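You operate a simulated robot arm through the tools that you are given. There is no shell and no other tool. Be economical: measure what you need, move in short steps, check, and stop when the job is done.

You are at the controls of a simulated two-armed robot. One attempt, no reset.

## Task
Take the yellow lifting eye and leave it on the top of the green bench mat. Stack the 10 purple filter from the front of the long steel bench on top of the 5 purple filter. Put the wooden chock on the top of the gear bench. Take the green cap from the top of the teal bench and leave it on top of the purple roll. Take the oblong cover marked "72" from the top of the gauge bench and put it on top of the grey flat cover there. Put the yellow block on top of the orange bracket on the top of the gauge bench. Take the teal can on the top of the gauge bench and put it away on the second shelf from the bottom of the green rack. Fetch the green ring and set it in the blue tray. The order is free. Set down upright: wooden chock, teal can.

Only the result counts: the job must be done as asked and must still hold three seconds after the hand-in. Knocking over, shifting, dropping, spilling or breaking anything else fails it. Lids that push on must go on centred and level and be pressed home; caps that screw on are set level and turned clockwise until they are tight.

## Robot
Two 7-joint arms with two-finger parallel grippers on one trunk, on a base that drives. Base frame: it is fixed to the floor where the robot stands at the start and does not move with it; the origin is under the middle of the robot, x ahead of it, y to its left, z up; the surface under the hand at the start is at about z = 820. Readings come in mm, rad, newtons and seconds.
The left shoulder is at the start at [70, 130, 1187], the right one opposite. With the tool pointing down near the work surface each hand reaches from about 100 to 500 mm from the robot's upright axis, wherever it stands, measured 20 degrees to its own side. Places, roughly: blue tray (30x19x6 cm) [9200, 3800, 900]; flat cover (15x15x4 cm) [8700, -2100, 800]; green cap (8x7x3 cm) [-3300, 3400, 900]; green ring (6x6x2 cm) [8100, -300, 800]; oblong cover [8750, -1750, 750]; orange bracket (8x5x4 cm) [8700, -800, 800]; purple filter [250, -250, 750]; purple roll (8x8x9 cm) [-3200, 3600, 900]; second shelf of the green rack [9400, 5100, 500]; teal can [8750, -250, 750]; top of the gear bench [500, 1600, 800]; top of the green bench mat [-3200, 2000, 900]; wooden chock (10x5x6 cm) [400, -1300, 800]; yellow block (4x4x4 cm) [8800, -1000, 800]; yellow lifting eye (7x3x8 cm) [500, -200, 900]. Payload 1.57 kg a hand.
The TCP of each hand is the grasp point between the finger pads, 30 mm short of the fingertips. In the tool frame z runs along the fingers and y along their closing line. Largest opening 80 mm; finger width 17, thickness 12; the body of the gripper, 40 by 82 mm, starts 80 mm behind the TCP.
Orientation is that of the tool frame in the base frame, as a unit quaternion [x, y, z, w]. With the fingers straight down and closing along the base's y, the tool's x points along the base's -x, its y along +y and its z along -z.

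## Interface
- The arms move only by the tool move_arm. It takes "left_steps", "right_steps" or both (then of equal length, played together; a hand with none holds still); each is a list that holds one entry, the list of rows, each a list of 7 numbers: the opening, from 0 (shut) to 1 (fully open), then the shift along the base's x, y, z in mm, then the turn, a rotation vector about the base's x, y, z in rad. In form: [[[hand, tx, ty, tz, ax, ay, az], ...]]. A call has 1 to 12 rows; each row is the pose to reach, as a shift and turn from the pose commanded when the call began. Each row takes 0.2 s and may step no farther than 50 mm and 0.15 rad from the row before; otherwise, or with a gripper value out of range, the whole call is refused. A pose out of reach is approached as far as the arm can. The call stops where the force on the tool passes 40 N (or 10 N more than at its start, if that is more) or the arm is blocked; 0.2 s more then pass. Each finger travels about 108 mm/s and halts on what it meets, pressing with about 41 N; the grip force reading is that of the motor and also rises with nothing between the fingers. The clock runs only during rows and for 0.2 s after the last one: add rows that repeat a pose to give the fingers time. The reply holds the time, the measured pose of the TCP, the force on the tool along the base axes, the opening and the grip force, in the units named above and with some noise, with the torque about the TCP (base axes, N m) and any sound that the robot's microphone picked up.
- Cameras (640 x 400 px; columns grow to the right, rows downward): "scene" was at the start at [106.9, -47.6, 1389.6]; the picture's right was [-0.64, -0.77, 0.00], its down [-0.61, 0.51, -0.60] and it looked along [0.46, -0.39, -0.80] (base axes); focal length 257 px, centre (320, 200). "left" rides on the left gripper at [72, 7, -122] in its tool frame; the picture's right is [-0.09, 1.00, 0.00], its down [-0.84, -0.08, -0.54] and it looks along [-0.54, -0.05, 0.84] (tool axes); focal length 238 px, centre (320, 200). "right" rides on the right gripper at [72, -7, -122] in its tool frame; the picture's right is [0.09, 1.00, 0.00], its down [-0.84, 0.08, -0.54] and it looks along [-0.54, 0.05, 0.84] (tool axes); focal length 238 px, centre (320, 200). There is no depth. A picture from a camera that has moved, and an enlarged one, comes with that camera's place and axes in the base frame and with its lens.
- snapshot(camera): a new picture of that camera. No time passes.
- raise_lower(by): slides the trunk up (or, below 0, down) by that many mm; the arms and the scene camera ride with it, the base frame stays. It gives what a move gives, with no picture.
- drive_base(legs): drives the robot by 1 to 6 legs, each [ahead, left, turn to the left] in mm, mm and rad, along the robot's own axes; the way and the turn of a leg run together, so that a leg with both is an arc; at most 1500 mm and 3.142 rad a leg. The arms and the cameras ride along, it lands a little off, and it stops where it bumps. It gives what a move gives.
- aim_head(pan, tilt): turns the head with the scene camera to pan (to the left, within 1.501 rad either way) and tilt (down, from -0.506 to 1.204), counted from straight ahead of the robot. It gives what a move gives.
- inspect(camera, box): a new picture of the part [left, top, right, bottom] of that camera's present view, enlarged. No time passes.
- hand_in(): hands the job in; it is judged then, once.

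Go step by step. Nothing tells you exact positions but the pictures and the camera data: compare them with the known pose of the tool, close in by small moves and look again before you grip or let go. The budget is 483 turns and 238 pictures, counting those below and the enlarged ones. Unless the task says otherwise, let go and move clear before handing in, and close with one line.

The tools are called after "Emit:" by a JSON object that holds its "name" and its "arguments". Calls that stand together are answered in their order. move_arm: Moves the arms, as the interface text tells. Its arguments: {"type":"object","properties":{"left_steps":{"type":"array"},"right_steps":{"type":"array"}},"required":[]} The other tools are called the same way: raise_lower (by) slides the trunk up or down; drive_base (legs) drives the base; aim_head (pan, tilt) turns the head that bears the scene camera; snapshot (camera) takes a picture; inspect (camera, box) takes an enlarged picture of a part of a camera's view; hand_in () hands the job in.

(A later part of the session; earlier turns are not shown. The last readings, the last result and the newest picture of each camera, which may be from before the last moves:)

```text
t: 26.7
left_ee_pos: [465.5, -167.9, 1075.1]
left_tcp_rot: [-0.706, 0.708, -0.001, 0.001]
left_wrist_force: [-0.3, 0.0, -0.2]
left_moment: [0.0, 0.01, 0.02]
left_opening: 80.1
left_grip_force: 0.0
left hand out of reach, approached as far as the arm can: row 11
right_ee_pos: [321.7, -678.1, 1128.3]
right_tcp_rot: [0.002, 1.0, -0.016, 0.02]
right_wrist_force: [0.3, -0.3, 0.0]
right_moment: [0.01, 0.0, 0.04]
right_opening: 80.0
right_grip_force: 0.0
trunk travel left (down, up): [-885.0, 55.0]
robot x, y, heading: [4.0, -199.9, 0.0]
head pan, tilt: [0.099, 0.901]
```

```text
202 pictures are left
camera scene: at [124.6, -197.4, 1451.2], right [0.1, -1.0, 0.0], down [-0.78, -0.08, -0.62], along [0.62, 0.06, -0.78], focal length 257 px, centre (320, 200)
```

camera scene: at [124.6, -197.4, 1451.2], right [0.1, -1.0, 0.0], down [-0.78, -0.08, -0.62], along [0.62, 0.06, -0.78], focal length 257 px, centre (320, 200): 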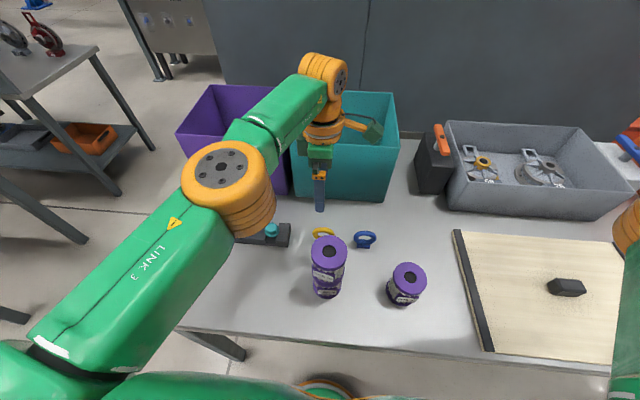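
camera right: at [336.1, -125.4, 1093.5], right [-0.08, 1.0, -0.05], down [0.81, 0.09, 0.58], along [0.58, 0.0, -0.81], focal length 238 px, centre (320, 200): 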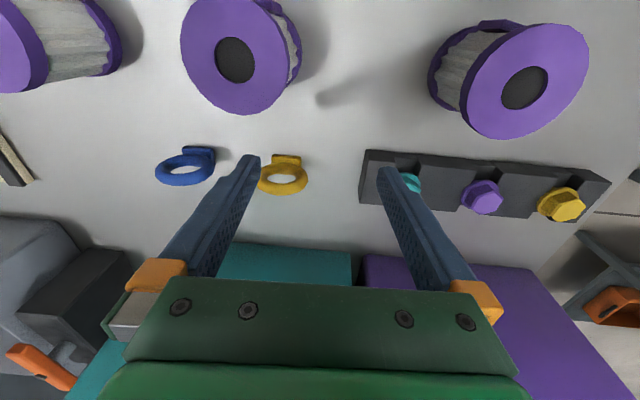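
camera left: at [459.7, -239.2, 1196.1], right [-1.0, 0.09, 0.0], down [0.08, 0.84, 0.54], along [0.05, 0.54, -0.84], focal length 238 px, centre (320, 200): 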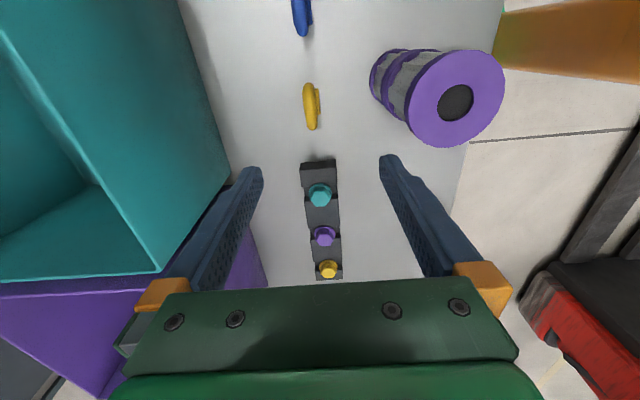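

The eye is edge-on beneath, about 10 mm further out. I go down partway and shift.

Emit:
{"name": "move_arm", "arguments": {"left_steps": [[[1, 0, -2, -40, 0, 0, 0], [1, 0, -4, -80, 0, 0, 0], [1, 5, -4, -110, 0, 0, 0], [1, 10, -4, -120, 0, 0, 0]]]}}

Emit:
{"name": "snapshot", "arguments": {"camera": "left"}}

```text
t: 27.7
left_ee_pos: [461.4, -172.1, 978.0]
left_tcp_rot: [-0.707, 0.708, -0.002, 0.001]
left_wrist_force: [-0.2, 0.0, 0.4]
left_moment: [-0.01, 0.02, 0.02]
left_opening: 79.9
left_grip_force: 0.0
left hand out of reach, approached as far as the arm can: row 2, 3, 4
right_ee_pos: [321.1, -676.8, 1128.6]
right_tcp_rot: [0.002, 1.0, -0.016, 0.02]
right_wrist_force: [-1.1, 0.6, 0.0]
right_moment: [0.01, -0.03, -0.01]
right_opening: 80.1
right_grip_force: 0.2
trunk travel left (down, up): [-885.0, 55.0]
robot x, y, heading: [2.5, -202.8, 0.0]
head pan, tilt: [0.099, 0.901]
```

```text
201 pictures are left
camera left: at [455.1, -243.7, 1099.4], right [-1.0, 0.09, 0.0], down [0.08, 0.84, 0.54], along [0.05, 0.54, -0.84], focal length 238 px, centre (320, 200)
```

left: 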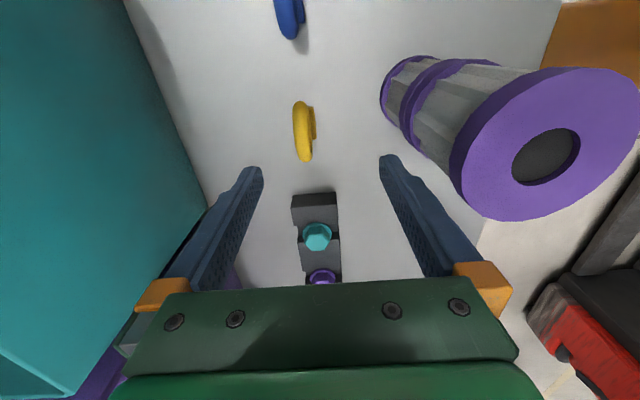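

The eye is just beyond the left arm's reach from here, so I nudge the base forward and slightly right with the fingers above everything.

Emit:
{"name": "drive_base", "arguments": {"legs": [[35, -40, 0]]}}

Emit:
{"name": "move_arm", "arguments": {"left_steps": [[[1, -8, 20, 0, 0, 0, 0], [1, -16, 42, 0, 0, 0, 0], [1, -16, 42, -30, 0, 0, 0]]]}}

Emit:
{"name": "snapshot", "arguments": {"camera": "left"}}

```text
t: 28.6
left_ee_pos: [491.2, -207.2, 980.5]
left_tcp_rot: [0.707, -0.707, 0.006, -0.001]
left_wrist_force: [-0.9, 0.4, 1.0]
left_moment: [-0.05, -0.06, 0.0]
left_opening: 80.0
left_grip_force: 0.1
right_ee_pos: [353.3, -710.9, 1132.9]
right_tcp_rot: [0.001, 1.0, -0.018, 0.023]
right_wrist_force: [-1.2, 1.4, 1.0]
right_moment: [-0.02, -0.03, -0.01]
right_opening: 79.8
right_grip_force: 0.1
trunk travel left (down, up): [-885.0, 55.0]
robot x, y, heading: [35.6, -244.5, -0.003]
head pan, tilt: [0.099, 0.901]
```

```text
t: 29.4
left_ee_pos: [498.1, -197.6, 969.7]
left_tcp_rot: [0.707, -0.707, 0.0, -0.001]
left_wrist_force: [-0.7, -0.1, -0.5]
left_moment: [0.0, -0.06, -0.01]
left_opening: 80.2
left_grip_force: 0.0
left hand out of reach, approached as far as the arm can: row 1, 2, 3
right_ee_pos: [358.0, -716.1, 1128.4]
right_tcp_rot: [0.001, 1.0, -0.017, 0.019]
right_wrist_force: [0.5, -0.2, -0.1]
right_moment: [-0.01, -0.01, 0.03]
right_opening: 80.0
right_grip_force: 0.0
trunk travel left (down, up): [-885.0, 55.0]
robot x, y, heading: [33.5, -243.5, -0.007]
head pan, tilt: [0.099, 0.901]
```

```text
200 pictures are left
camera left: at [492.4, -268.1, 1090.9], right [-1.0, 0.09, 0.0], down [0.08, 0.84, 0.54], along [0.05, 0.54, -0.84], focal length 238 px, centre (320, 200)
```

left: 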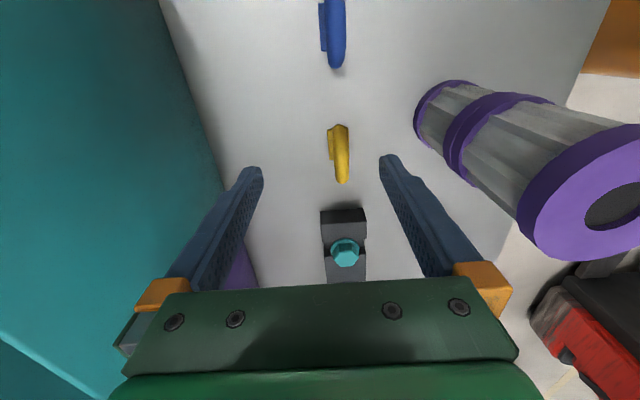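

The joints limit this wrist turn. I lift, turn the hand back and try the opposite 90° turn.

Emit:
{"name": "move_arm", "arguments": {"left_steps": [[[1, 0, 0, 40, 0, 0, 0], [1, 0, 0, 80, 0, 0, -0.14], [1, -5, 0, 90, 0, 0, -0.285], [1, -10, 0, 90, 0, 0, -0.43], [1, -15, 0, 90, 0, 0, -0.57], [1, -20, 5, 90, 0, 0, -0.714], [1, -25, 10, 90, 0, 0, -0.857], [1, -30, 15, 90, 0, 0, -1.0], [1, -30, 20, 90, 0, 0, -1.143], [1, -30, 25, 90, 0, 0, -1.286], [1, -30, 25, 90, 0, 0, -1.43], [1, -30, 25, 90, 0, 0, -1.571]]]}}

Emit:
{"name": "move_arm", "arguments": {"left_steps": [[[1, 0, 0, 0, 0, 0, -0.14], [1, 0, 0, 0, 0, 0, -0.285], [1, 0, 0, 0, 0, 0, -0.43], [1, 0, 0, 0, 0, 0, -0.57], [1, 0, 0, 0, 0, 0, -0.714], [1, 0, 0, 0, 0, 0, -0.857], [1, 0, 0, 0, 0, 0, -1.0], [1, 0, 0, 0, 0, 0, -1.143], [1, 0, 0, 0, 0, 0, -1.286], [1, 0, 0, 0, 0, 0, -1.43], [1, 0, 0, 0, 0, 0, -1.571]]]}}

Emit:
{"name": "snapshot", "arguments": {"camera": "left"}}

Emit:
{"name": "snapshot", "arguments": {"camera": "scene"}}

```text
t: 32.0
left_ee_pos: [466.0, -169.4, 1059.6]
left_tcp_rot: [0.001, 1.0, -0.002, -0.001]
left_wrist_force: [-0.9, -0.5, 0.2]
left_moment: [0.0, -0.01, -0.01]
left_opening: 79.9
left_grip_force: 0.2
left hand out of reach, approached as far as the arm can: row 1, 2, 3, 4
right_ee_pos: [357.3, -715.3, 1128.4]
right_tcp_rot: [0.001, 1.0, -0.016, 0.02]
right_wrist_force: [-0.2, 0.4, -0.7]
right_moment: [0.01, 0.02, 0.02]
right_opening: 80.0
right_grip_force: 0.0
trunk travel left (down, up): [-885.0, 55.0]
robot x, y, heading: [31.7, -243.5, -0.002]
head pan, tilt: [0.099, 0.901]
```

```text
t: 34.4
left_ee_pos: [320.5, -152.4, 1133.5]
left_tcp_rot: [0.68, 0.733, 0.012, 0.007]
left_wrist_force: [-0.2, 1.3, 0.2]
left_moment: [-0.05, -0.03, -0.01]
left_opening: 79.8
left_grip_force: 0.1
left hand out of reach, approached as far as the arm can: row 6, 7, 8, 9, 10, 11
right_ee_pos: [356.6, -713.0, 1129.5]
right_tcp_rot: [0.001, 1.0, -0.018, 0.019]
right_wrist_force: [0.0, 0.0, 0.3]
right_moment: [-0.02, 0.02, 0.01]
right_opening: 80.0
right_grip_force: 0.2
trunk travel left (down, up): [-885.0, 55.0]
robot x, y, heading: [36.8, -242.3, 0.0]
head pan, tilt: [0.099, 0.901]
```

```text
199 pictures are left
camera left: at [319.2, -80.1, 1255.7], right [1.0, -0.02, 0.03], down [-0.03, -0.85, 0.53], along [0.01, -0.53, -0.85], focal length 238 px, centre (320, 200)
```

left: 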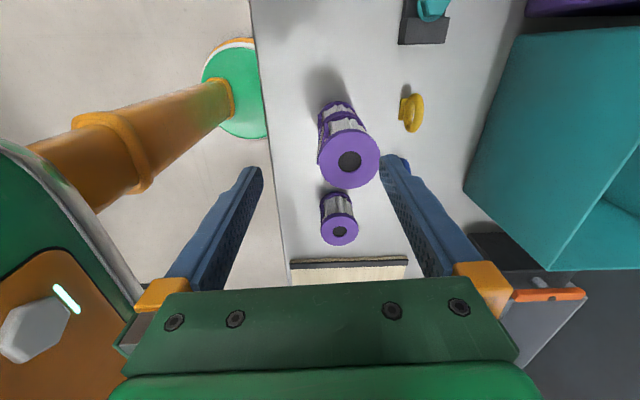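

```text
198 pictures are left
camera scene: at [158.6, -232.6, 1451.2], right [0.1, -1.0, 0.0], down [-0.78, -0.08, -0.62], along [0.62, 0.06, -0.78], focal length 257 px, centre (320, 200)
```

scene: 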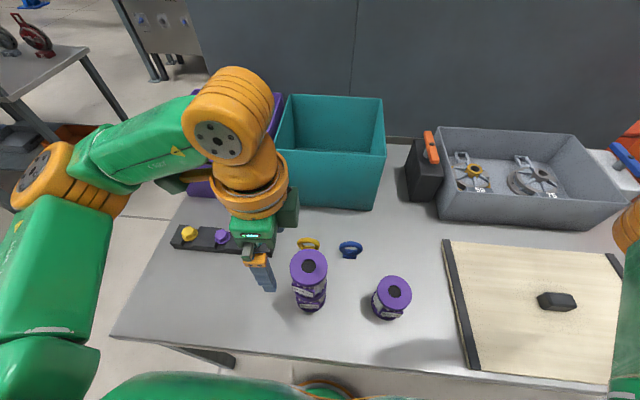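

The opposite turn reaches less far. I return to the first turn (which worked higher up) and will descend by lowering the trunk instead.

Emit:
{"name": "move_arm", "arguments": {"left_steps": [[[1, 10, 0, 0, 0, 0, 0.14], [1, 20, 0, 0, 0, 0, 0.285], [1, 30, 0, 0, 0, 0, 0.43], [1, 40, 0, 0, 0, 0, 0.57], [1, 50, 0, 0, 0, 0, 0.714], [1, 60, 0, 0, 0, 0, 0.857], [1, 70, 0, 0, 0, 0, 1.0], [1, 80, 0, 0, 0, 0, 1.143], [1, 90, 0, 0, 0, 0, 1.286], [1, 90, 0, 0, 0, 0, 1.43], [1, 90, 0, 0, 0, 0, 1.495]]]}}

```text
t: 36.8
left_ee_pos: [415.5, -155.2, 1127.6]
left_tcp_rot: [0.0, 1.0, 0.013, -0.006]
left_wrist_force: [-0.3, 0.1, -0.8]
left_moment: [-0.01, -0.02, -0.01]
left_opening: 79.8
left_grip_force: 0.0
right_ee_pos: [358.1, -716.4, 1128.8]
right_tcp_rot: [0.002, 1.0, -0.016, 0.02]
right_wrist_force: [-0.5, 0.5, 0.6]
right_moment: [0.04, 0.01, -0.01]
right_opening: 79.8
right_grip_force: 0.1
trunk travel left (down, up): [-885.0, 55.0]
robot x, y, heading: [36.0, -244.3, -0.001]
head pan, tilt: [0.099, 0.901]
```

Emit:
{"name": "move_arm", "arguments": {"left_steps": [[[1, 0, 0, 0, -0.026, -0.012, 0], [1, 20, -5, -15, -0.026, -0.012, 0], [1, 40, -10, -30, -0.026, -0.012, 0], [1, 60, -16, -45, -0.026, -0.012, 0]]]}}

Emit:
{"name": "move_arm", "arguments": {"left_steps": [[[1, 0, 0, 0, 0, 0, 0.14], [1, 0, 0, 0, 0, 0, 0.285], [1, 0, 0, 0, 0, 0, 0.43], [1, 0, 0, 0, 0, 0, 0.57], [1, 0, 0, 0, 0, 0, 0.714], [1, 0, 0, 0, 0, 0, 0.857], [1, 0, 0, 0, 0, 0, 1.0], [1, 0, 0, 0, 0, 0, 1.143], [1, 0, 0, 0, 0, 0, 1.286], [1, 0, 0, 0, 0, 0, 1.43], [1, 0, 0, 0, 0, 0, 1.571]]]}}

Emit:
{"name": "snapshot", "arguments": {"camera": "left"}}

```text
t: 37.8
left_ee_pos: [476.1, -172.6, 1084.2]
left_tcp_rot: [0.001, 1.0, 0.001, 0.001]
left_wrist_force: [-0.2, 0.5, 0.0]
left_moment: [0.01, 0.0, 0.02]
left_opening: 80.0
left_grip_force: 0.1
right_ee_pos: [357.0, -716.7, 1128.4]
right_tcp_rot: [0.001, 1.0, -0.016, 0.02]
right_wrist_force: [0.3, 0.7, 0.2]
right_moment: [-0.01, -0.03, 0.02]
right_opening: 80.3
right_grip_force: 0.1
trunk travel left (down, up): [-885.0, 55.0]
robot x, y, heading: [31.2, -245.9, 0.001]
head pan, tilt: [0.099, 0.901]
```

```text
t: 40.2
left_ee_pos: [474.8, -172.3, 1084.7]
left_tcp_rot: [0.708, -0.706, -0.001, 0.0]
left_wrist_force: [0.2, -0.1, -0.7]
left_moment: [-0.01, 0.0, -0.03]
left_opening: 80.1
left_grip_force: 0.0
right_ee_pos: [357.9, -716.1, 1127.1]
right_tcp_rot: [0.002, 1.0, -0.017, 0.02]
right_wrist_force: [0.4, 0.0, 0.1]
right_moment: [0.02, 0.02, -0.01]
right_opening: 80.0
right_grip_force: 0.1
trunk travel left (down, up): [-885.0, 55.0]
robot x, y, heading: [36.0, -244.6, 0.002]
head pan, tilt: [0.099, 0.901]
```

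```text
197 pictures are left
camera left: at [469.3, -243.7, 1205.3], right [-1.0, 0.09, 0.0], down [0.08, 0.84, 0.54], along [0.05, 0.54, -0.84], focal length 238 px, centre (320, 200)
```

left: 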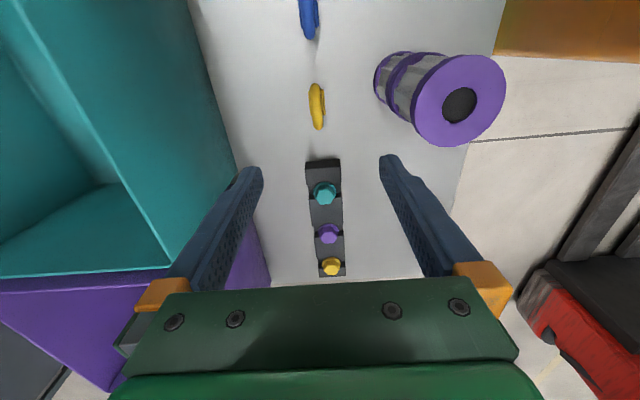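

Reachable here. Now I lower the trunk in parts.

Emit:
{"name": "raise_lower", "arguments": {"by": -80}}

Emit:
{"name": "raise_lower", "arguments": {"by": -60}}

Emit:
{"name": "snapshot", "arguments": {"camera": "left"}}

Emit:
{"name": "snapshot", "arguments": {"camera": "scene"}}

```text
t: 41.4
left_ee_pos: [475.1, -172.0, 1004.6]
left_tcp_rot: [-0.707, 0.708, 0.001, 0.0]
left_wrist_force: [-1.0, 0.4, -0.7]
left_moment: [-0.01, 0.03, -0.01]
left_opening: 80.0
left_grip_force: 0.1
right_ee_pos: [357.7, -715.6, 1047.6]
right_tcp_rot: [0.001, 1.0, -0.016, 0.02]
right_wrist_force: [-0.8, -0.1, -0.1]
right_moment: [0.0, -0.01, 0.01]
right_opening: 80.1
right_grip_force: 0.0
trunk travel left (down, up): [-805.0, 135.0]
robot x, y, heading: [35.6, -242.1, 0.001]
head pan, tilt: [0.099, 0.901]
```

```text
t: 42.4
left_ee_pos: [474.8, -171.9, 943.9]
left_tcp_rot: [-0.706, 0.708, 0.002, 0.0]
left_wrist_force: [-0.4, 0.0, -0.6]
left_moment: [0.0, -0.01, -0.01]
left_opening: 80.0
left_grip_force: 0.0
right_ee_pos: [356.8, -717.0, 988.5]
right_tcp_rot: [0.001, 1.0, -0.017, 0.021]
right_wrist_force: [-0.9, 0.4, 0.3]
right_moment: [0.0, 0.01, -0.03]
right_opening: 80.0
right_grip_force: 0.1
trunk travel left (down, up): [-745.0, 195.0]
robot x, y, heading: [36.1, -244.4, -0.004]
head pan, tilt: [0.099, 0.901]
```

```text
196 pictures are left
camera left: at [468.9, -243.7, 1065.4], right [-1.0, 0.09, 0.0], down [0.08, 0.84, 0.54], along [0.05, 0.54, -0.84], focal length 238 px, centre (320, 200)
```

left: 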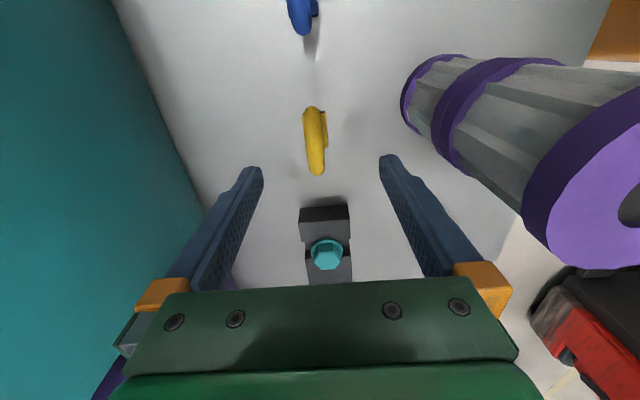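

```text
195 pictures are left
camera scene: at [159.5, -235.8, 1311.1], right [0.1, -1.0, 0.0], down [-0.78, -0.08, -0.62], along [0.62, 0.06, -0.78], focal length 257 px, centre (320, 200)
```

scene: 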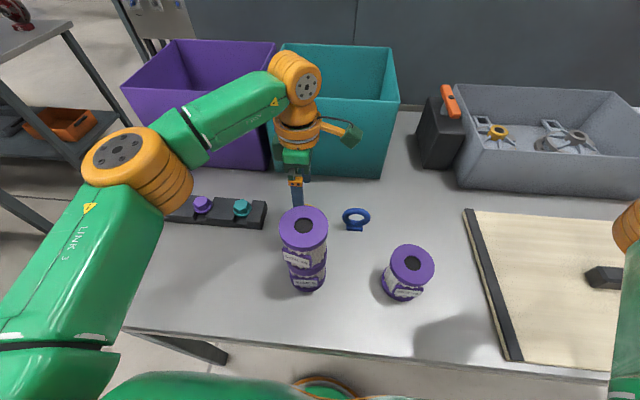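

Aligned within a few mm. I shift 4 mm and lower the trunk so the fingers straddle the ring's upper half.

Emit:
{"name": "move_arm", "arguments": {"left_steps": [[[1, 4, -2, 0, 0, 0, 0], [1, 4, -2, 0, 0, 0, 0]]]}}

Emit:
{"name": "raise_lower", "arguments": {"by": -60}}

Emit:
{"name": "snapshot", "arguments": {"camera": "left"}}

```text
t: 43.0
left_ee_pos: [477.9, -172.3, 943.8]
left_tcp_rot: [-0.707, 0.707, 0.002, 0.0]
left_wrist_force: [-0.1, -0.4, -0.5]
left_moment: [-0.01, 0.01, 0.02]
left_opening: 80.3
left_grip_force: 0.0
right_ee_pos: [357.4, -715.5, 988.2]
right_tcp_rot: [0.001, 1.0, -0.017, 0.02]
right_wrist_force: [-0.5, -0.1, 0.3]
right_moment: [0.01, -0.01, 0.0]
right_opening: 80.0
right_grip_force: 0.1
trunk travel left (down, up): [-745.0, 195.0]
robot x, y, heading: [36.6, -244.9, -0.001]
head pan, tilt: [0.099, 0.901]
```

```text
t: 44.0
left_ee_pos: [478.3, -173.8, 884.5]
left_tcp_rot: [-0.706, 0.708, 0.001, 0.0]
left_wrist_force: [0.1, 0.9, 0.1]
left_moment: [0.01, 0.02, 0.01]
left_opening: 79.7
left_grip_force: 0.0
right_ee_pos: [358.1, -715.4, 927.7]
right_tcp_rot: [0.001, 1.0, -0.016, 0.02]
right_wrist_force: [0.7, -0.2, -0.6]
right_moment: [0.01, -0.03, 0.0]
right_opening: 79.9
right_grip_force: 0.1
trunk travel left (down, up): [-685.0, 255.0]
robot x, y, heading: [37.2, -245.6, 0.0]
head pan, tilt: [0.099, 0.901]
```

```text
194 pictures are left
camera left: at [472.5, -245.3, 1005.3], right [-1.0, 0.09, 0.0], down [0.08, 0.84, 0.54], along [0.05, 0.54, -0.84], focal length 238 px, centre (320, 200)
```

left: 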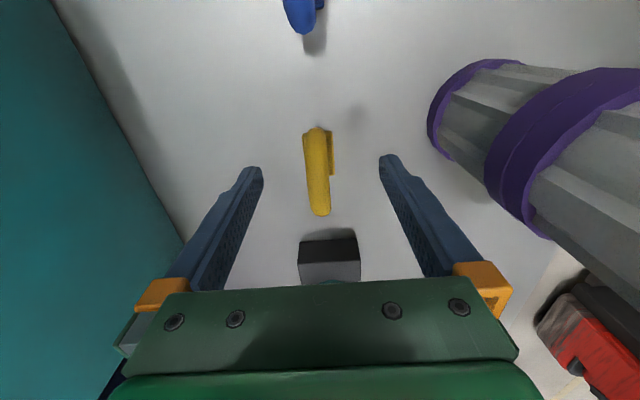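

The ring is between the fingers. I close.

Emit:
{"name": "move_arm", "arguments": {"left_steps": [[[0.4, 0, 0, 0, 0, 0, 0], [0.1, 0, 0, 0, 0, 0, 0], [0, 0, 0, 0, 0, 0, 0], [0, 0, 0, 0, 0, 0, 0], [0, 0, 0, 0, 0, 0, 0]]]}}

Emit:
{"name": "raise_lower", "arguments": {"by": 30}}

Emit:
{"name": "snapshot", "arguments": {"camera": "left"}}

```text
t: 45.2
left_ee_pos: [477.8, -173.9, 884.5]
left_tcp_rot: [-0.707, 0.708, 0.001, 0.0]
left_wrist_force: [0.3, -0.4, 1.1]
left_moment: [-0.01, -0.04, 0.04]
left_opening: 13.4
left_grip_force: 30.0
right_ee_pos: [357.6, -715.8, 926.4]
right_tcp_rot: [0.001, 1.0, -0.017, 0.02]
right_wrist_force: [0.6, -0.2, -0.3]
right_moment: [0.02, -0.01, 0.01]
right_opening: 79.9
right_grip_force: 0.2
trunk travel left (down, up): [-685.0, 255.0]
robot x, y, heading: [34.9, -239.2, 0.001]
head pan, tilt: [0.099, 0.901]
```

```text
t: 45.9
left_ee_pos: [478.2, -174.1, 913.6]
left_tcp_rot: [-0.706, 0.708, 0.001, -0.001]
left_wrist_force: [-0.1, 0.2, -1.2]
left_moment: [0.0, -0.03, 0.01]
left_opening: 13.4
left_grip_force: 29.9
right_ee_pos: [357.4, -716.9, 957.6]
right_tcp_rot: [0.001, 1.0, -0.016, 0.02]
right_wrist_force: [-0.4, -0.7, 0.2]
right_moment: [0.02, -0.02, -0.04]
right_opening: 79.9
right_grip_force: 0.0
trunk travel left (down, up): [-715.0, 225.0]
robot x, y, heading: [34.4, -240.8, -0.006]
head pan, tilt: [0.099, 0.901]
```

```text
193 pictures are left
camera left: at [473.1, -245.3, 1035.1], right [-1.0, 0.09, 0.0], down [0.08, 0.84, 0.54], along [0.05, 0.54, -0.84], focal length 238 px, centre (320, 200)
```

left: 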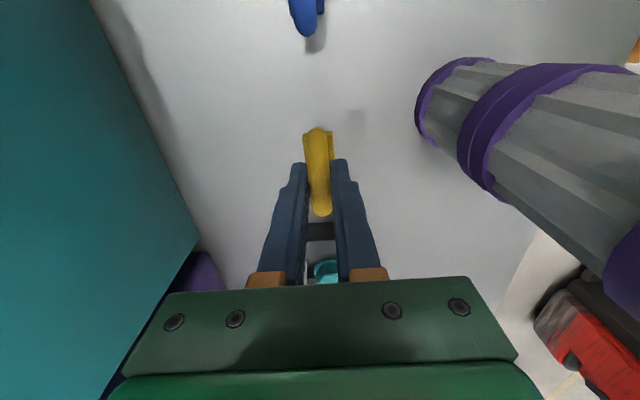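

The eye is held and lifted. I raise the trunk well above the stack before backing away.

Emit:
{"name": "raise_lower", "arguments": {"by": 220}}

Emit:
{"name": "drive_base", "arguments": {"legs": [[-300, 0, 0]]}}

Emit:
{"name": "aim_head", "arguments": {"pan": -0.9, "tilt": 0.5}}

Emit:
{"name": "snapshot", "arguments": {"camera": "scene"}}

```text
t: 48.2
left_ee_pos: [478.7, -173.0, 1133.9]
left_tcp_rot: [-0.707, 0.707, 0.002, 0.0]
left_wrist_force: [-0.1, -0.4, -1.4]
left_moment: [-0.02, 0.01, 0.01]
left_opening: 13.5
left_grip_force: 29.7
right_ee_pos: [358.2, -715.8, 1177.3]
right_tcp_rot: [0.001, 1.0, -0.017, 0.021]
right_wrist_force: [-0.3, -0.4, -0.8]
right_moment: [-0.02, 0.02, 0.0]
right_opening: 80.1
right_grip_force: 0.0
trunk travel left (down, up): [-935.0, 5.0]
robot x, y, heading: [33.3, -244.7, -0.001]
head pan, tilt: [0.099, 0.901]
```

```text
t: 50.3
left_ee_pos: [189.4, -174.9, 1132.6]
left_tcp_rot: [-0.707, 0.708, 0.002, 0.0]
left_wrist_force: [0.7, 0.0, -2.4]
left_moment: [0.03, 0.05, -0.02]
left_opening: 13.6
left_grip_force: 30.3
right_ee_pos: [67.9, -715.8, 1177.4]
right_tcp_rot: [0.002, 1.0, -0.017, 0.017]
right_wrist_force: [-0.5, 0.2, -0.9]
right_moment: [-0.02, 0.03, -0.01]
right_opening: 80.1
right_grip_force: 0.1
trunk travel left (down, up): [-935.0, 5.0]
robot x, y, heading: [-253.1, -240.6, -0.003]
head pan, tilt: [0.099, 0.901]
```

```text
t: 51.5
left_ee_pos: [188.1, -175.0, 1134.4]
left_tcp_rot: [-0.706, 0.708, 0.002, 0.0]
left_wrist_force: [-0.6, -0.6, -1.1]
left_moment: [0.05, 0.0, -0.01]
left_opening: 13.4
left_grip_force: 29.7
right_ee_pos: [65.4, -715.7, 1177.6]
right_tcp_rot: [0.002, 1.0, -0.016, 0.02]
right_wrist_force: [-0.3, 0.1, -0.9]
right_moment: [0.02, 0.03, 0.02]
right_opening: 80.2
right_grip_force: 0.0
trunk travel left (down, up): [-935.0, 5.0]
robot x, y, heading: [-261.6, -243.3, 0.001]
head pan, tilt: [-0.901, 0.499]
```

```text
192 pictures are left
camera scene: at [-150.1, -314.2, 1534.9], right [-0.78, -0.62, 0.0], down [-0.3, 0.38, -0.88], along [0.54, -0.69, -0.48], focal length 257 px, centre (320, 200)
```

scene: 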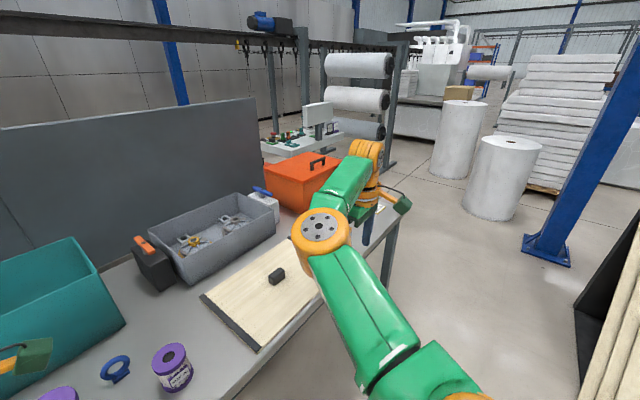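

The chock should be near the far end of this bench (about (400, -1300)). The floor is clear, so I drive right along the bench.

Emit:
{"name": "drive_base", "arguments": {"legs": [[0, -850, 0]]}}

Emit:
{"name": "aim_head", "arguments": {"pan": -0.3, "tilt": 0.6}}

Emit:
{"name": "snapshot", "arguments": {"camera": "scene"}}

Emit:
{"name": "snapshot", "arguments": {"camera": "left"}}

```text
t: 56.0
left_ee_pos: [179.7, -1023.7, 1134.0]
left_tcp_rot: [-0.701, 0.713, 0.001, 0.0]
left_wrist_force: [0.7, 0.1, -2.1]
left_moment: [-0.01, -0.03, -0.03]
left_opening: 13.3
left_grip_force: 29.8
right_ee_pos: [49.3, -1564.7, 1178.4]
right_tcp_rot: [0.01, 1.0, -0.016, 0.02]
right_wrist_force: [0.6, 0.1, 0.4]
right_moment: [-0.01, 0.01, 0.03]
right_opening: 80.0
right_grip_force: 0.0
trunk travel left (down, up): [-935.0, 5.0]
robot x, y, heading: [-266.1, -1087.5, -0.018]
head pan, tilt: [-0.901, 0.499]
```

```text
t: 57.0
left_ee_pos: [179.8, -1025.7, 1134.3]
left_tcp_rot: [-0.701, 0.713, 0.001, 0.0]
left_wrist_force: [-0.4, -0.2, -1.6]
left_moment: [-0.03, -0.02, 0.0]
left_opening: 13.2
left_grip_force: 30.2
right_ee_pos: [49.6, -1565.8, 1178.1]
right_tcp_rot: [0.01, 1.0, -0.017, 0.02]
right_wrist_force: [0.3, 0.0, 0.5]
right_moment: [0.0, 0.02, 0.03]
right_opening: 80.0
right_grip_force: 0.0
trunk travel left (down, up): [-935.0, 5.0]
robot x, y, heading: [-267.3, -1085.3, -0.019]
head pan, tilt: [-0.3, 0.6]
```

```text
191 pictures are left
camera scene: at [-131.5, -1116.3, 1525.9], right [-0.31, -0.95, 0.0], down [-0.54, 0.18, -0.82], along [0.78, -0.26, -0.57], focal length 257 px, centre (320, 200)
```

scene: 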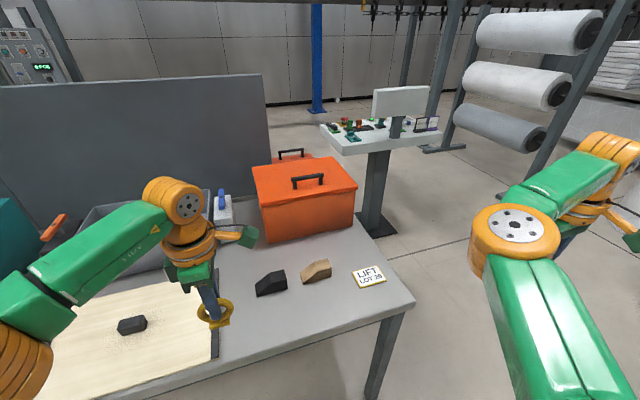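

```text
190 pictures are left
camera left: at [172.5, -1097.1, 1255.1], right [-0.99, 0.11, 0.0], down [0.09, 0.83, 0.54], along [0.06, 0.54, -0.84], focal length 238 px, centre (320, 200)
```

left: 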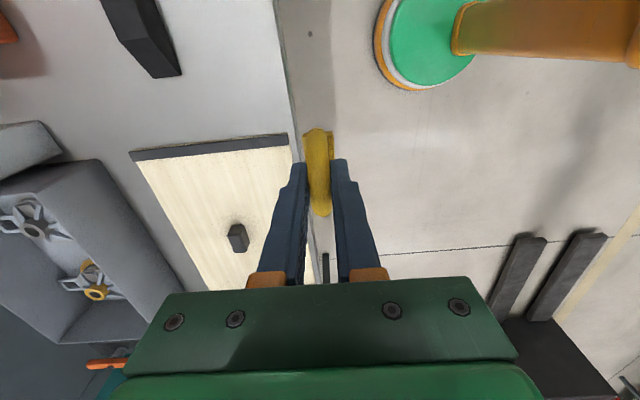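

I see the wooden chock (ramp-shaped) at about (408, -1282). Let me zoom in on its shape.

Emit:
{"name": "inspect", "arguments": {"camera": "scene", "box": [240, 240, 400, 340]}}

```text
4.00 times, centred on (320, 290) of scene
camera zoom: at [-131.5, -1116.3, 1525.9], right [-0.31, -0.95, 0.0], down [-0.54, 0.18, -0.82], along [0.78, -0.26, -0.57], focal length 1028 px, centre (320, -160)
```

zoom: 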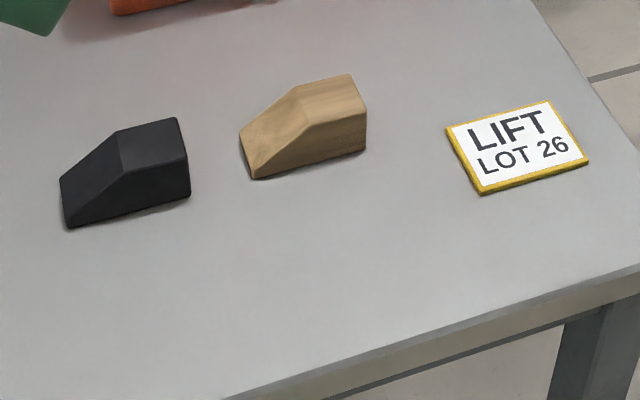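

The chock lies with its length along y, tall end toward -y, width 50 mm along x. The right hand must grip it across x. First I move the left hand outward to make room, then test the right arm's 90° turn in free air.

Emit:
{"name": "move_arm", "arguments": {"left_steps": [[[0, -8, 38, 0, 0, 0, 0], [0, -16, 76, 0, 0, 0, 0], [0, -24, 114, 0, 0, 0, 0], [0, -32, 152, 0, 0, 0, 0], [0, -40, 190, 0, 0, 0, 0], [0, -50, 220, 0, 0, 0, 0]]]}}

Emit:
{"name": "move_arm", "arguments": {"right_steps": [[[1, 0, 10, 0, 0, 0, -0.14], [1, 10, 20, 0, 0, 0, -0.285], [1, 20, 40, 0, 0, 0, -0.43], [1, 30, 60, 0, 0, 0, -0.57], [1, 40, 90, 0, 0, 0, -0.714], [1, 50, 120, 0, 0, 0, -0.857], [1, 60, 150, 0, 0, 0, -1.0], [1, 70, 180, 0, 0, 0, -1.143], [1, 80, 210, 0, 0, 0, -1.286], [1, 90, 240, 0, 0, 0, -1.43], [1, 90, 270, 0, 0, 0, -1.571]]]}}

Emit:
{"name": "snapshot", "arguments": {"camera": "scene"}}

```text
t: 58.4
left_ee_pos: [127.6, -800.0, 1134.1]
left_tcp_rot: [-0.701, 0.713, 0.001, 0.001]
left_wrist_force: [-0.1, 0.1, -2.2]
left_moment: [-0.02, -0.02, -0.04]
left_opening: 13.5
left_grip_force: 30.0
right_ee_pos: [49.1, -1563.3, 1178.5]
right_tcp_rot: [0.009, 1.0, -0.017, 0.02]
right_wrist_force: [-0.2, -0.3, -0.2]
right_moment: [-0.01, -0.01, 0.0]
right_opening: 80.2
right_grip_force: 0.1
trunk travel left (down, up): [-935.0, 5.0]
robot x, y, heading: [-263.3, -1090.1, -0.02]
head pan, tilt: [-0.3, 0.6]
```

```text
t: 60.8
left_ee_pos: [130.0, -800.5, 1133.8]
left_tcp_rot: [-0.701, 0.713, 0.002, 0.0]
left_wrist_force: [0.5, 1.3, -1.7]
left_moment: [-0.01, -0.03, -0.01]
left_opening: 13.6
left_grip_force: 29.5
right_ee_pos: [5.1, -1399.8, 1198.3]
right_tcp_rot: [0.713, 0.701, -0.025, 0.004]
right_wrist_force: [-0.1, 0.8, -0.3]
right_moment: [-0.03, 0.0, 0.01]
right_opening: 80.1
right_grip_force: 0.0
right hand out of reach, approached as far as the arm can: row 8, 9, 10, 11
trunk travel left (down, up): [-935.0, 5.0]
robot x, y, heading: [-265.7, -1086.9, -0.016]
head pan, tilt: [-0.3, 0.6]
```

```text
188 pictures are left
camera scene: at [-131.4, -1114.4, 1525.9], right [-0.31, -0.95, 0.0], down [-0.54, 0.18, -0.82], along [0.78, -0.26, -0.57], focal length 257 px, centre (320, 200)
```

scene: 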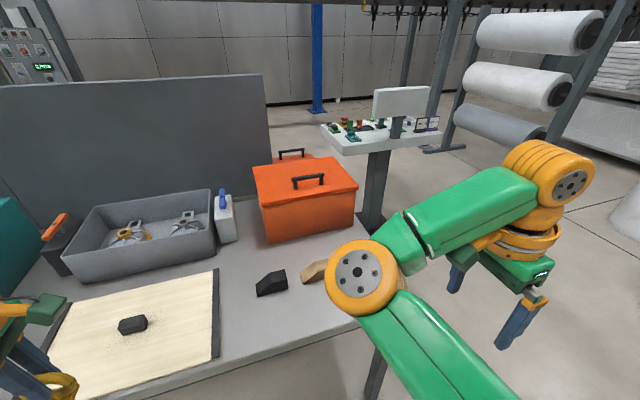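

The right arm's elbow also points left, so its comfortable turn is the same sense as the left's (+90°). I rotate it back and over to +90°.

Emit:
{"name": "move_arm", "arguments": {"right_steps": [[[1, 5, 0, 0, 0, 0, 0.14], [1, 10, 0, 0, 0, 0, 0.285], [1, 20, 0, 0, 0, 0, 0.43], [1, 30, 0, 0, 0, 0, 0.57], [1, 40, 0, 0, 0, 0, 0.714], [1, 50, 0, 0, 0, 0, 0.857], [1, 60, 0, 0, 0, 0, 1.0], [1, 70, 0, -10, 0, 0, 1.143], [1, 80, 0, -20, 0, 0, 1.286], [1, 90, 0, -30, 0, 0, 1.43], [1, 100, 0, -40, 0, 0, 1.571]]]}}

Emit:
{"name": "move_arm", "arguments": {"right_steps": [[[1, 7, 10, 0, 0, 0, 0.14], [1, 14, 20, 0, 0, 0, 0.285], [1, 21, 30, 0, 0, 0, 0.43], [1, 28, 40, 0, 0, 0, 0.57], [1, 35, 50, 0, 0, 0, 0.714], [1, 42, 60, 0, 0, 0, 0.857], [1, 49, 70, 0, 0, 0, 1.0], [1, 56, 80, -10, 0, 0, 1.143], [1, 63, 95, -15, 0, 0, 1.286], [1, 66, 110, -20, 0, 0, 1.43], [1, 69, 125, -25, 0, 0, 1.571]]]}}

Emit:
{"name": "snapshot", "arguments": {"camera": "right"}}

```text
t: 63.2
left_ee_pos: [129.8, -801.8, 1134.8]
left_tcp_rot: [-0.701, 0.713, 0.001, 0.001]
left_wrist_force: [0.1, -0.1, -1.0]
left_moment: [-0.01, 0.0, 0.01]
left_opening: 14.0
left_grip_force: 29.8
right_ee_pos: [103.0, -1400.9, 1158.9]
right_tcp_rot: [0.008, 1.0, -0.017, 0.02]
right_wrist_force: [-0.7, 0.3, 0.2]
right_moment: [-0.02, 0.03, 0.02]
right_opening: 80.2
right_grip_force: 0.0
trunk travel left (down, up): [-935.0, 5.0]
robot x, y, heading: [-265.6, -1092.1, -0.013]
head pan, tilt: [-0.3, 0.6]
```

```text
t: 65.6
left_ee_pos: [130.2, -801.2, 1134.1]
left_tcp_rot: [-0.702, 0.713, 0.002, -0.001]
left_wrist_force: [-0.5, -0.9, -1.7]
left_moment: [0.0, -0.01, -0.01]
left_opening: 13.3
left_grip_force: 30.2
right_ee_pos: [181.3, -1282.2, 1131.6]
right_tcp_rot: [-0.701, 0.713, 0.003, 0.024]
right_wrist_force: [-0.2, -0.8, -0.2]
right_moment: [-0.01, 0.01, -0.01]
right_opening: 79.6
right_grip_force: 0.1
right hand out of reach, approached as far as the arm can: row 9, 10, 11
trunk travel left (down, up): [-935.0, 5.0]
robot x, y, heading: [-266.3, -1090.0, -0.016]
head pan, tilt: [-0.3, 0.6]
```

```text
187 pictures are left
camera right: at [181.4, -1357.6, 1251.8], right [-1.0, -0.07, -0.03], down [-0.08, 0.82, 0.57], along [-0.01, 0.57, -0.82], focal length 238 px, centre (320, 200)
```

right: 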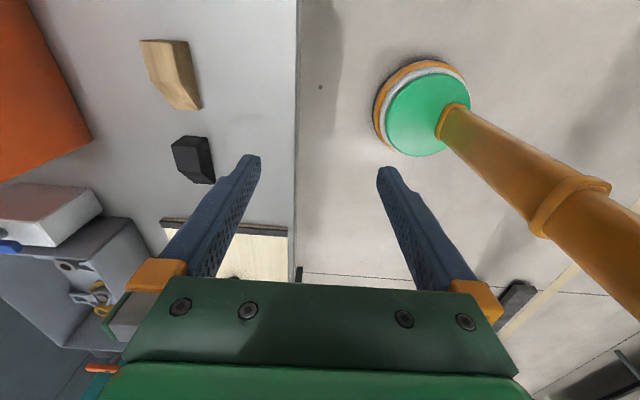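

The right hand now has the right turn, slightly tilted. I shift it a bit and level it.

Emit:
{"name": "move_arm", "arguments": {"right_steps": [[[1, -10, -15, 0, -0.02, 0.015, 0.01], [1, -25, -35, 0, -0.038, 0.03, 0.017], [1, -25, -35, 0, -0.038, 0.03, 0.017]]]}}

```text
t: 66.4
left_ee_pos: [129.9, -802.2, 1134.7]
left_tcp_rot: [-0.7, 0.714, 0.001, 0.001]
left_wrist_force: [0.1, -0.5, -1.9]
left_moment: [0.02, -0.01, 0.0]
left_opening: 13.4
left_grip_force: 29.8
right_ee_pos: [155.2, -1318.6, 1129.8]
right_tcp_rot: [-0.707, 0.708, 0.0, 0.001]
right_wrist_force: [0.0, 0.1, 0.0]
right_moment: [0.0, 0.05, 0.02]
right_opening: 80.0
right_grip_force: 0.0
trunk travel left (down, up): [-935.0, 5.0]
robot x, y, heading: [-264.8, -1090.1, -0.015]
head pan, tilt: [-0.3, 0.6]
```

Level now. I drive forward so the hand hovers above the tall half of the chock.

Emit:
{"name": "drive_base", "arguments": {"legs": [[258, 5, 0.015]]}}

Emit:
{"name": "snapshot", "arguments": {"camera": "right"}}

```text
t: 68.3
left_ee_pos: [380.6, -796.6, 1136.2]
left_tcp_rot: [-0.705, 0.709, -0.001, 0.002]
left_wrist_force: [0.2, -0.4, -0.7]
left_moment: [-0.01, -0.01, -0.02]
left_opening: 13.5
left_grip_force: 30.2
right_ee_pos: [414.1, -1310.2, 1130.5]
right_tcp_rot: [0.71, -0.704, 0.002, -0.002]
right_wrist_force: [-0.2, -0.6, 0.2]
right_moment: [-0.01, 0.0, -0.02]
right_opening: 79.9
right_grip_force: 0.1
trunk travel left (down, up): [-935.0, 5.0]
robot x, y, heading: [-7.9, -1083.3, -0.007]
head pan, tilt: [-0.3, 0.6]
```

```text
186 pictures are left
camera right: at [419.6, -1382.1, 1254.6], right [-0.99, -0.1, -0.01], down [-0.09, 0.83, 0.54], along [-0.05, 0.54, -0.84], focal length 238 px, centre (320, 200)
```

right: 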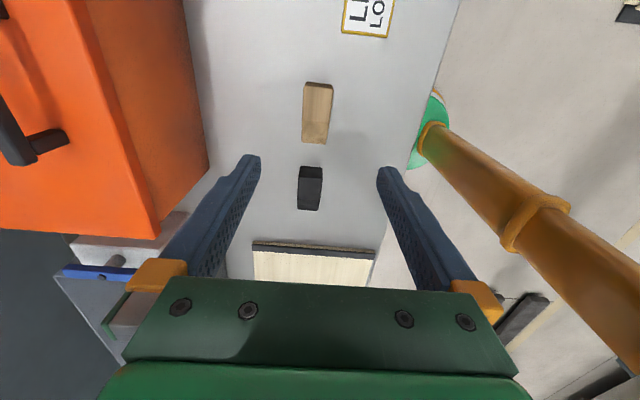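

The chock's tall half is right below the hand. Before descending with the trunk, I raise the left hand and lower the right hand with the arms.

Emit:
{"name": "move_arm", "arguments": {"left_steps": [[[0, 0, 0, 30, 0, 0, 0], [0, 0, 0, 60, 0, 0, 0], [0, 0, 0, 90, 0, 0, 0], [0, 0, 0, 120, 0, 0, 0], [0, 0, 0, 150, 0, 0, 0]]], "right_steps": [[[1, 0, 0, -25, 0, 0, 0], [1, 0, 0, -50, 0, 0, 0], [1, 2, -2, -75, 0, 0, 0], [1, 3, -3, -90, 0, 0, 0], [1, 3, -3, -90, 0, 0, 0]]]}}

```text
t: 69.5
left_ee_pos: [382.2, -798.7, 1284.2]
left_tcp_rot: [-0.705, 0.709, 0.001, 0.001]
left_wrist_force: [-0.4, -0.1, -1.7]
left_moment: [-0.01, 0.01, -0.03]
left_opening: 13.4
left_grip_force: 29.8
right_ee_pos: [417.9, -1315.0, 1039.7]
right_tcp_rot: [0.71, -0.705, -0.001, -0.002]
right_wrist_force: [-0.1, -0.5, 0.2]
right_moment: [0.01, -0.04, 0.01]
right_opening: 80.1
right_grip_force: 0.0
trunk travel left (down, up): [-935.0, 5.0]
robot x, y, heading: [-8.5, -1085.7, -0.004]
head pan, tilt: [-0.3, 0.6]
```

Emit:
{"name": "move_arm", "arguments": {"right_steps": [[[1, 0, 0, -30, 0, 0, 0], [1, 0, 0, -60, 0, 0, 0], [1, 0, 0, -80, 0, 0, 0], [1, 0, 0, -80, 0, 0, 0]]]}}

Emit:
{"name": "snapshot", "arguments": {"camera": "right"}}

```text
t: 70.5
left_ee_pos: [383.4, -797.9, 1282.6]
left_tcp_rot: [-0.705, 0.709, 0.001, 0.0]
left_wrist_force: [-0.2, 0.0, -1.3]
left_moment: [0.01, 0.04, 0.01]
left_opening: 13.7
left_grip_force: 30.2
right_ee_pos: [421.1, -1315.1, 960.1]
right_tcp_rot: [0.711, -0.703, 0.001, -0.001]
right_wrist_force: [0.7, -0.8, 0.8]
right_moment: [-0.04, 0.01, -0.01]
right_opening: 80.0
right_grip_force: 0.0
trunk travel left (down, up): [-935.0, 5.0]
robot x, y, heading: [-5.0, -1081.8, -0.008]
head pan, tilt: [-0.3, 0.6]
```

```text
185 pictures are left
camera right: at [427.3, -1385.6, 1084.1], right [-0.99, -0.1, 0.0], down [-0.09, 0.83, 0.54], along [-0.05, 0.54, -0.84], focal length 238 px, centre (320, 200)
```

right: 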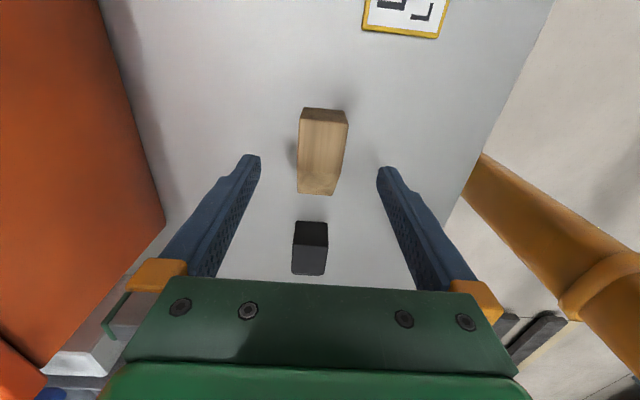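

Emit:
{"name": "move_arm", "arguments": {"right_steps": [[[1, 0, 0, -30, 0, 0, 0], [1, 0, 0, -60, 0, 0, 0], [1, 0, 0, -85, 0, 0, 0], [1, 0, 0, -100, 0, 0, 0], [1, 0, 0, -100, 0, 0, 0]]]}}

Emit:
{"name": "snapshot", "arguments": {"camera": "right"}}

```text
t: 71.7
left_ee_pos: [383.6, -796.8, 1281.9]
left_tcp_rot: [-0.705, 0.709, 0.001, 0.0]
left_wrist_force: [0.3, 0.1, -1.0]
left_moment: [-0.02, 0.02, 0.01]
left_opening: 13.7
left_grip_force: 30.3
right_ee_pos: [412.8, -1312.3, 859.7]
right_tcp_rot: [0.711, -0.704, 0.0, -0.002]
right_wrist_force: [0.7, -0.4, -1.1]
right_moment: [0.0, -0.02, -0.02]
right_opening: 80.0
right_grip_force: 0.1
right hand out of reach, approached as far as the arm can: row 4, 5
trunk travel left (down, up): [-935.0, 5.0]
robot x, y, heading: [-9.3, -1082.9, -0.004]
head pan, tilt: [-0.3, 0.6]
```

```text
184 pictures are left
camera right: at [420.0, -1383.4, 983.3], right [-0.99, -0.1, 0.0], down [-0.09, 0.84, 0.54], along [-0.05, 0.54, -0.84], focal length 238 px, centre (320, 200)
```

right: 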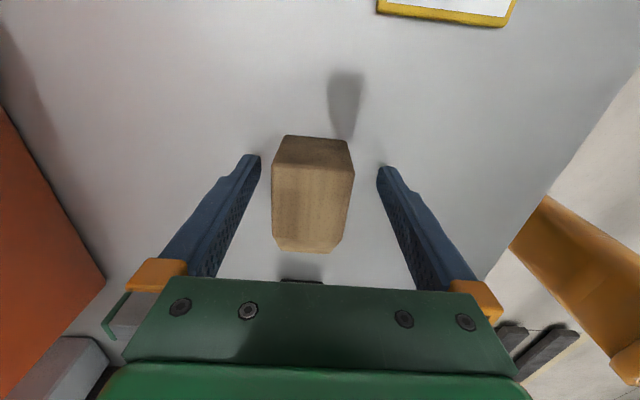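

The fingers straddle the chock. I close and lift.

Emit:
{"name": "move_arm", "arguments": {"right_steps": [[[0.6, 0, 0, 0, 0, 0, 0], [0.2, 0, 0, 0, 0, 0, 0], [0, 0, 0, 0, 0, 0, 0], [0, 0, 0, 0, 0, 0, 0]]]}}

Emit:
{"name": "move_arm", "arguments": {"right_steps": [[[0, 0, 0, 25, 0, 0, 0], [0, 0, 0, 60, 0, 0, 0], [0, 0, 0, 100, 0, 0, 0], [0, 0, 0, 140, 0, 0, 0], [0, 0, 0, 180, 0, 0, 0], [0, 0, 0, 220, 0, 0, 0], [0, 0, 0, 250, 0, 0, 0]]]}}

Emit:
{"name": "snapshot", "arguments": {"camera": "right"}}

```text
t: 72.7
left_ee_pos: [383.7, -797.7, 1283.5]
left_tcp_rot: [-0.705, 0.709, 0.001, -0.001]
left_wrist_force: [0.0, 0.1, -1.8]
left_moment: [0.01, 0.03, 0.03]
left_opening: 13.2
left_grip_force: 29.7
right_ee_pos: [413.7, -1313.1, 859.6]
right_tcp_rot: [0.71, -0.704, 0.001, -0.001]
right_wrist_force: [-0.9, -0.3, 0.3]
right_moment: [-0.01, 0.01, 0.01]
right_opening: 44.4
right_grip_force: 40.8
trunk travel left (down, up): [-935.0, 5.0]
robot x, y, heading: [-3.7, -1083.9, -0.006]
head pan, tilt: [-0.3, 0.6]
```

```text
t: 74.3
left_ee_pos: [384.1, -796.9, 1283.8]
left_tcp_rot: [-0.705, 0.709, 0.001, 0.0]
left_wrist_force: [-0.5, -0.2, -2.1]
left_moment: [0.0, -0.04, -0.03]
left_opening: 13.4
left_grip_force: 30.3
right_ee_pos: [415.2, -1311.4, 1111.1]
right_tcp_rot: [0.711, -0.703, 0.0, -0.001]
right_wrist_force: [-0.2, -0.6, -0.3]
right_moment: [-0.03, 0.03, 0.0]
right_opening: 44.4
right_grip_force: 40.8
trunk travel left (down, up): [-935.0, 5.0]
robot x, y, heading: [-8.7, -1086.4, -0.004]
head pan, tilt: [-0.3, 0.6]
```

```text
183 pictures are left
camera right: at [422.3, -1381.9, 1234.9], right [-0.99, -0.1, 0.0], down [-0.09, 0.83, 0.54], along [-0.05, 0.54, -0.84], focal length 238 px, centre (320, 200)
```

right: 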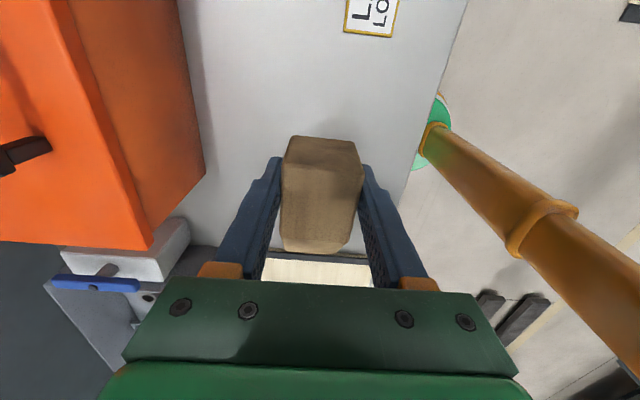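

Chock held. I back away and look toward the gear bench on the left.

Emit:
{"name": "drive_base", "arguments": {"legs": [[-400, 0, 0.006], [0, 1200, 0]]}}

Emit:
{"name": "aim_head", "arguments": {"pan": 0.9, "tilt": 0.45}}

Emit:
{"name": "snapshot", "arguments": {"camera": "scene"}}

```text
t: 82.4
left_ee_pos: [-10.9, 388.7, 1281.8]
left_tcp_rot: [-0.705, 0.71, 0.001, 0.0]
left_wrist_force: [-0.3, 0.4, -1.6]
left_moment: [0.01, -0.01, -0.01]
left_opening: 13.1
left_grip_force: 30.3
right_ee_pos: [19.6, -125.4, 1110.6]
right_tcp_rot: [0.71, -0.704, -0.001, -0.001]
right_wrist_force: [0.2, 0.0, -1.0]
right_moment: [-0.01, 0.03, 0.02]
right_opening: 44.4
right_grip_force: 40.7
trunk travel left (down, up): [-935.0, 5.0]
robot x, y, heading: [-404.9, 100.4, -0.008]
head pan, tilt: [-0.3, 0.6]
```

```text
t: 83.8
left_ee_pos: [-10.7, 388.5, 1282.3]
left_tcp_rot: [-0.704, 0.71, 0.001, 0.0]
left_wrist_force: [-0.8, -0.1, -2.1]
left_moment: [0.01, -0.01, 0.0]
left_opening: 13.6
left_grip_force: 29.9
right_ee_pos: [20.4, -123.0, 1111.2]
right_tcp_rot: [0.709, -0.705, 0.0, -0.002]
right_wrist_force: [-0.6, 0.6, -1.1]
right_moment: [-0.02, -0.02, -0.03]
right_opening: 44.4
right_grip_force: 40.8
trunk travel left (down, up): [-935.0, 5.0]
robot x, y, heading: [-407.3, 101.9, -0.007]
head pan, tilt: [0.901, 0.45]
```

```text
182 pictures are left
camera scene: at [-294.8, 173.7, 1539.4], right [0.78, -0.63, 0.0], down [-0.27, -0.34, -0.9], along [0.56, 0.7, -0.44], focal length 257 px, centre (320, 200)
```

scene: 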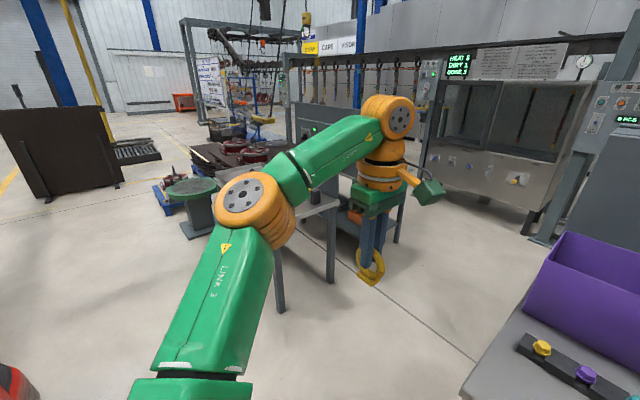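

The path ahead is clear. I continue left along x ≈ -400 toward the gear bench.

Emit:
{"name": "drive_base", "arguments": {"legs": [[0, 1300, 0.007]]}}

Emit:
{"name": "aim_head", "arguments": {"pan": 0.0, "tilt": 0.6}}

Emit:
{"name": "snapshot", "arguments": {"camera": "scene"}}

```text
t: 90.4
left_ee_pos: [-60.1, 1723.8, 1283.7]
left_tcp_rot: [0.725, -0.688, -0.001, -0.001]
left_wrist_force: [0.1, 0.8, -1.2]
left_moment: [-0.01, 0.0, 0.0]
left_opening: 13.5
left_grip_force: 29.8
right_ee_pos: [3.0, 1212.9, 1110.8]
right_tcp_rot: [0.731, -0.683, -0.001, -0.002]
right_wrist_force: [-0.2, 0.0, -1.7]
right_moment: [-0.01, -0.02, -0.01]
right_opening: 44.4
right_grip_force: 41.2
trunk travel left (down, up): [-935.0, 5.0]
robot x, y, heading: [-432.9, 1415.7, 0.053]
head pan, tilt: [0.901, 0.45]
```

```text
t: 91.6
left_ee_pos: [-58.9, 1724.4, 1283.3]
left_tcp_rot: [0.725, -0.688, -0.001, 0.0]
left_wrist_force: [0.1, -0.2, -1.9]
left_moment: [0.02, 0.01, 0.01]
left_opening: 13.3
left_grip_force: 30.3
right_ee_pos: [2.9, 1212.7, 1110.8]
right_tcp_rot: [0.731, -0.682, -0.001, -0.001]
right_wrist_force: [-0.2, -0.2, -1.3]
right_moment: [-0.03, 0.02, 0.0]
right_opening: 44.1
right_grip_force: 41.2
trunk travel left (down, up): [-935.0, 5.0]
robot x, y, heading: [-431.2, 1416.6, 0.051]
head pan, tilt: [0.0, 0.6]
```

```text
181 pictures are left
camera scene: at [-294.6, 1421.8, 1525.9], right [0.05, -1.0, 0.0], down [-0.56, -0.03, -0.82], along [0.82, 0.04, -0.57], focal length 257 px, centre (320, 200)
```

scene: 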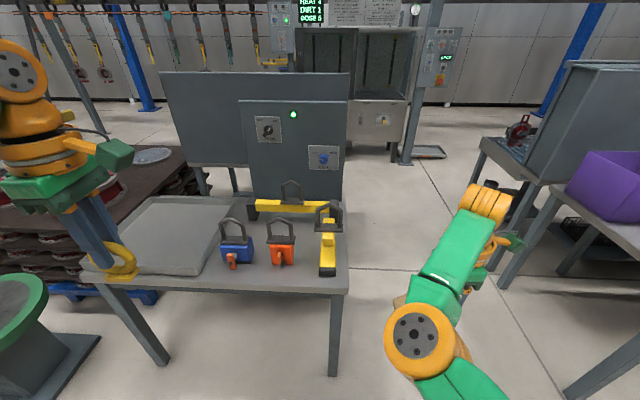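

The gear bench is right ahead (front edge x≈222, y from 1360 to ~2190). I zoom to find free space for the chock.

Emit:
{"name": "inspect", "arguments": {"camera": "scene", "box": [80, 160, 380, 310]}}

```text
2.13 times, centred on (230, 235) of scene
camera zoom: at [-294.6, 1421.8, 1525.9], right [0.05, -1.0, 0.0], down [-0.56, -0.03, -0.82], along [0.82, 0.04, -0.57], focal length 548 px, centre (512, 125)
```

zoom: 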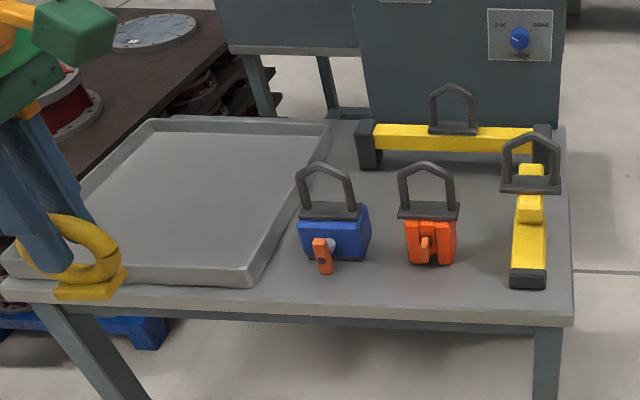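

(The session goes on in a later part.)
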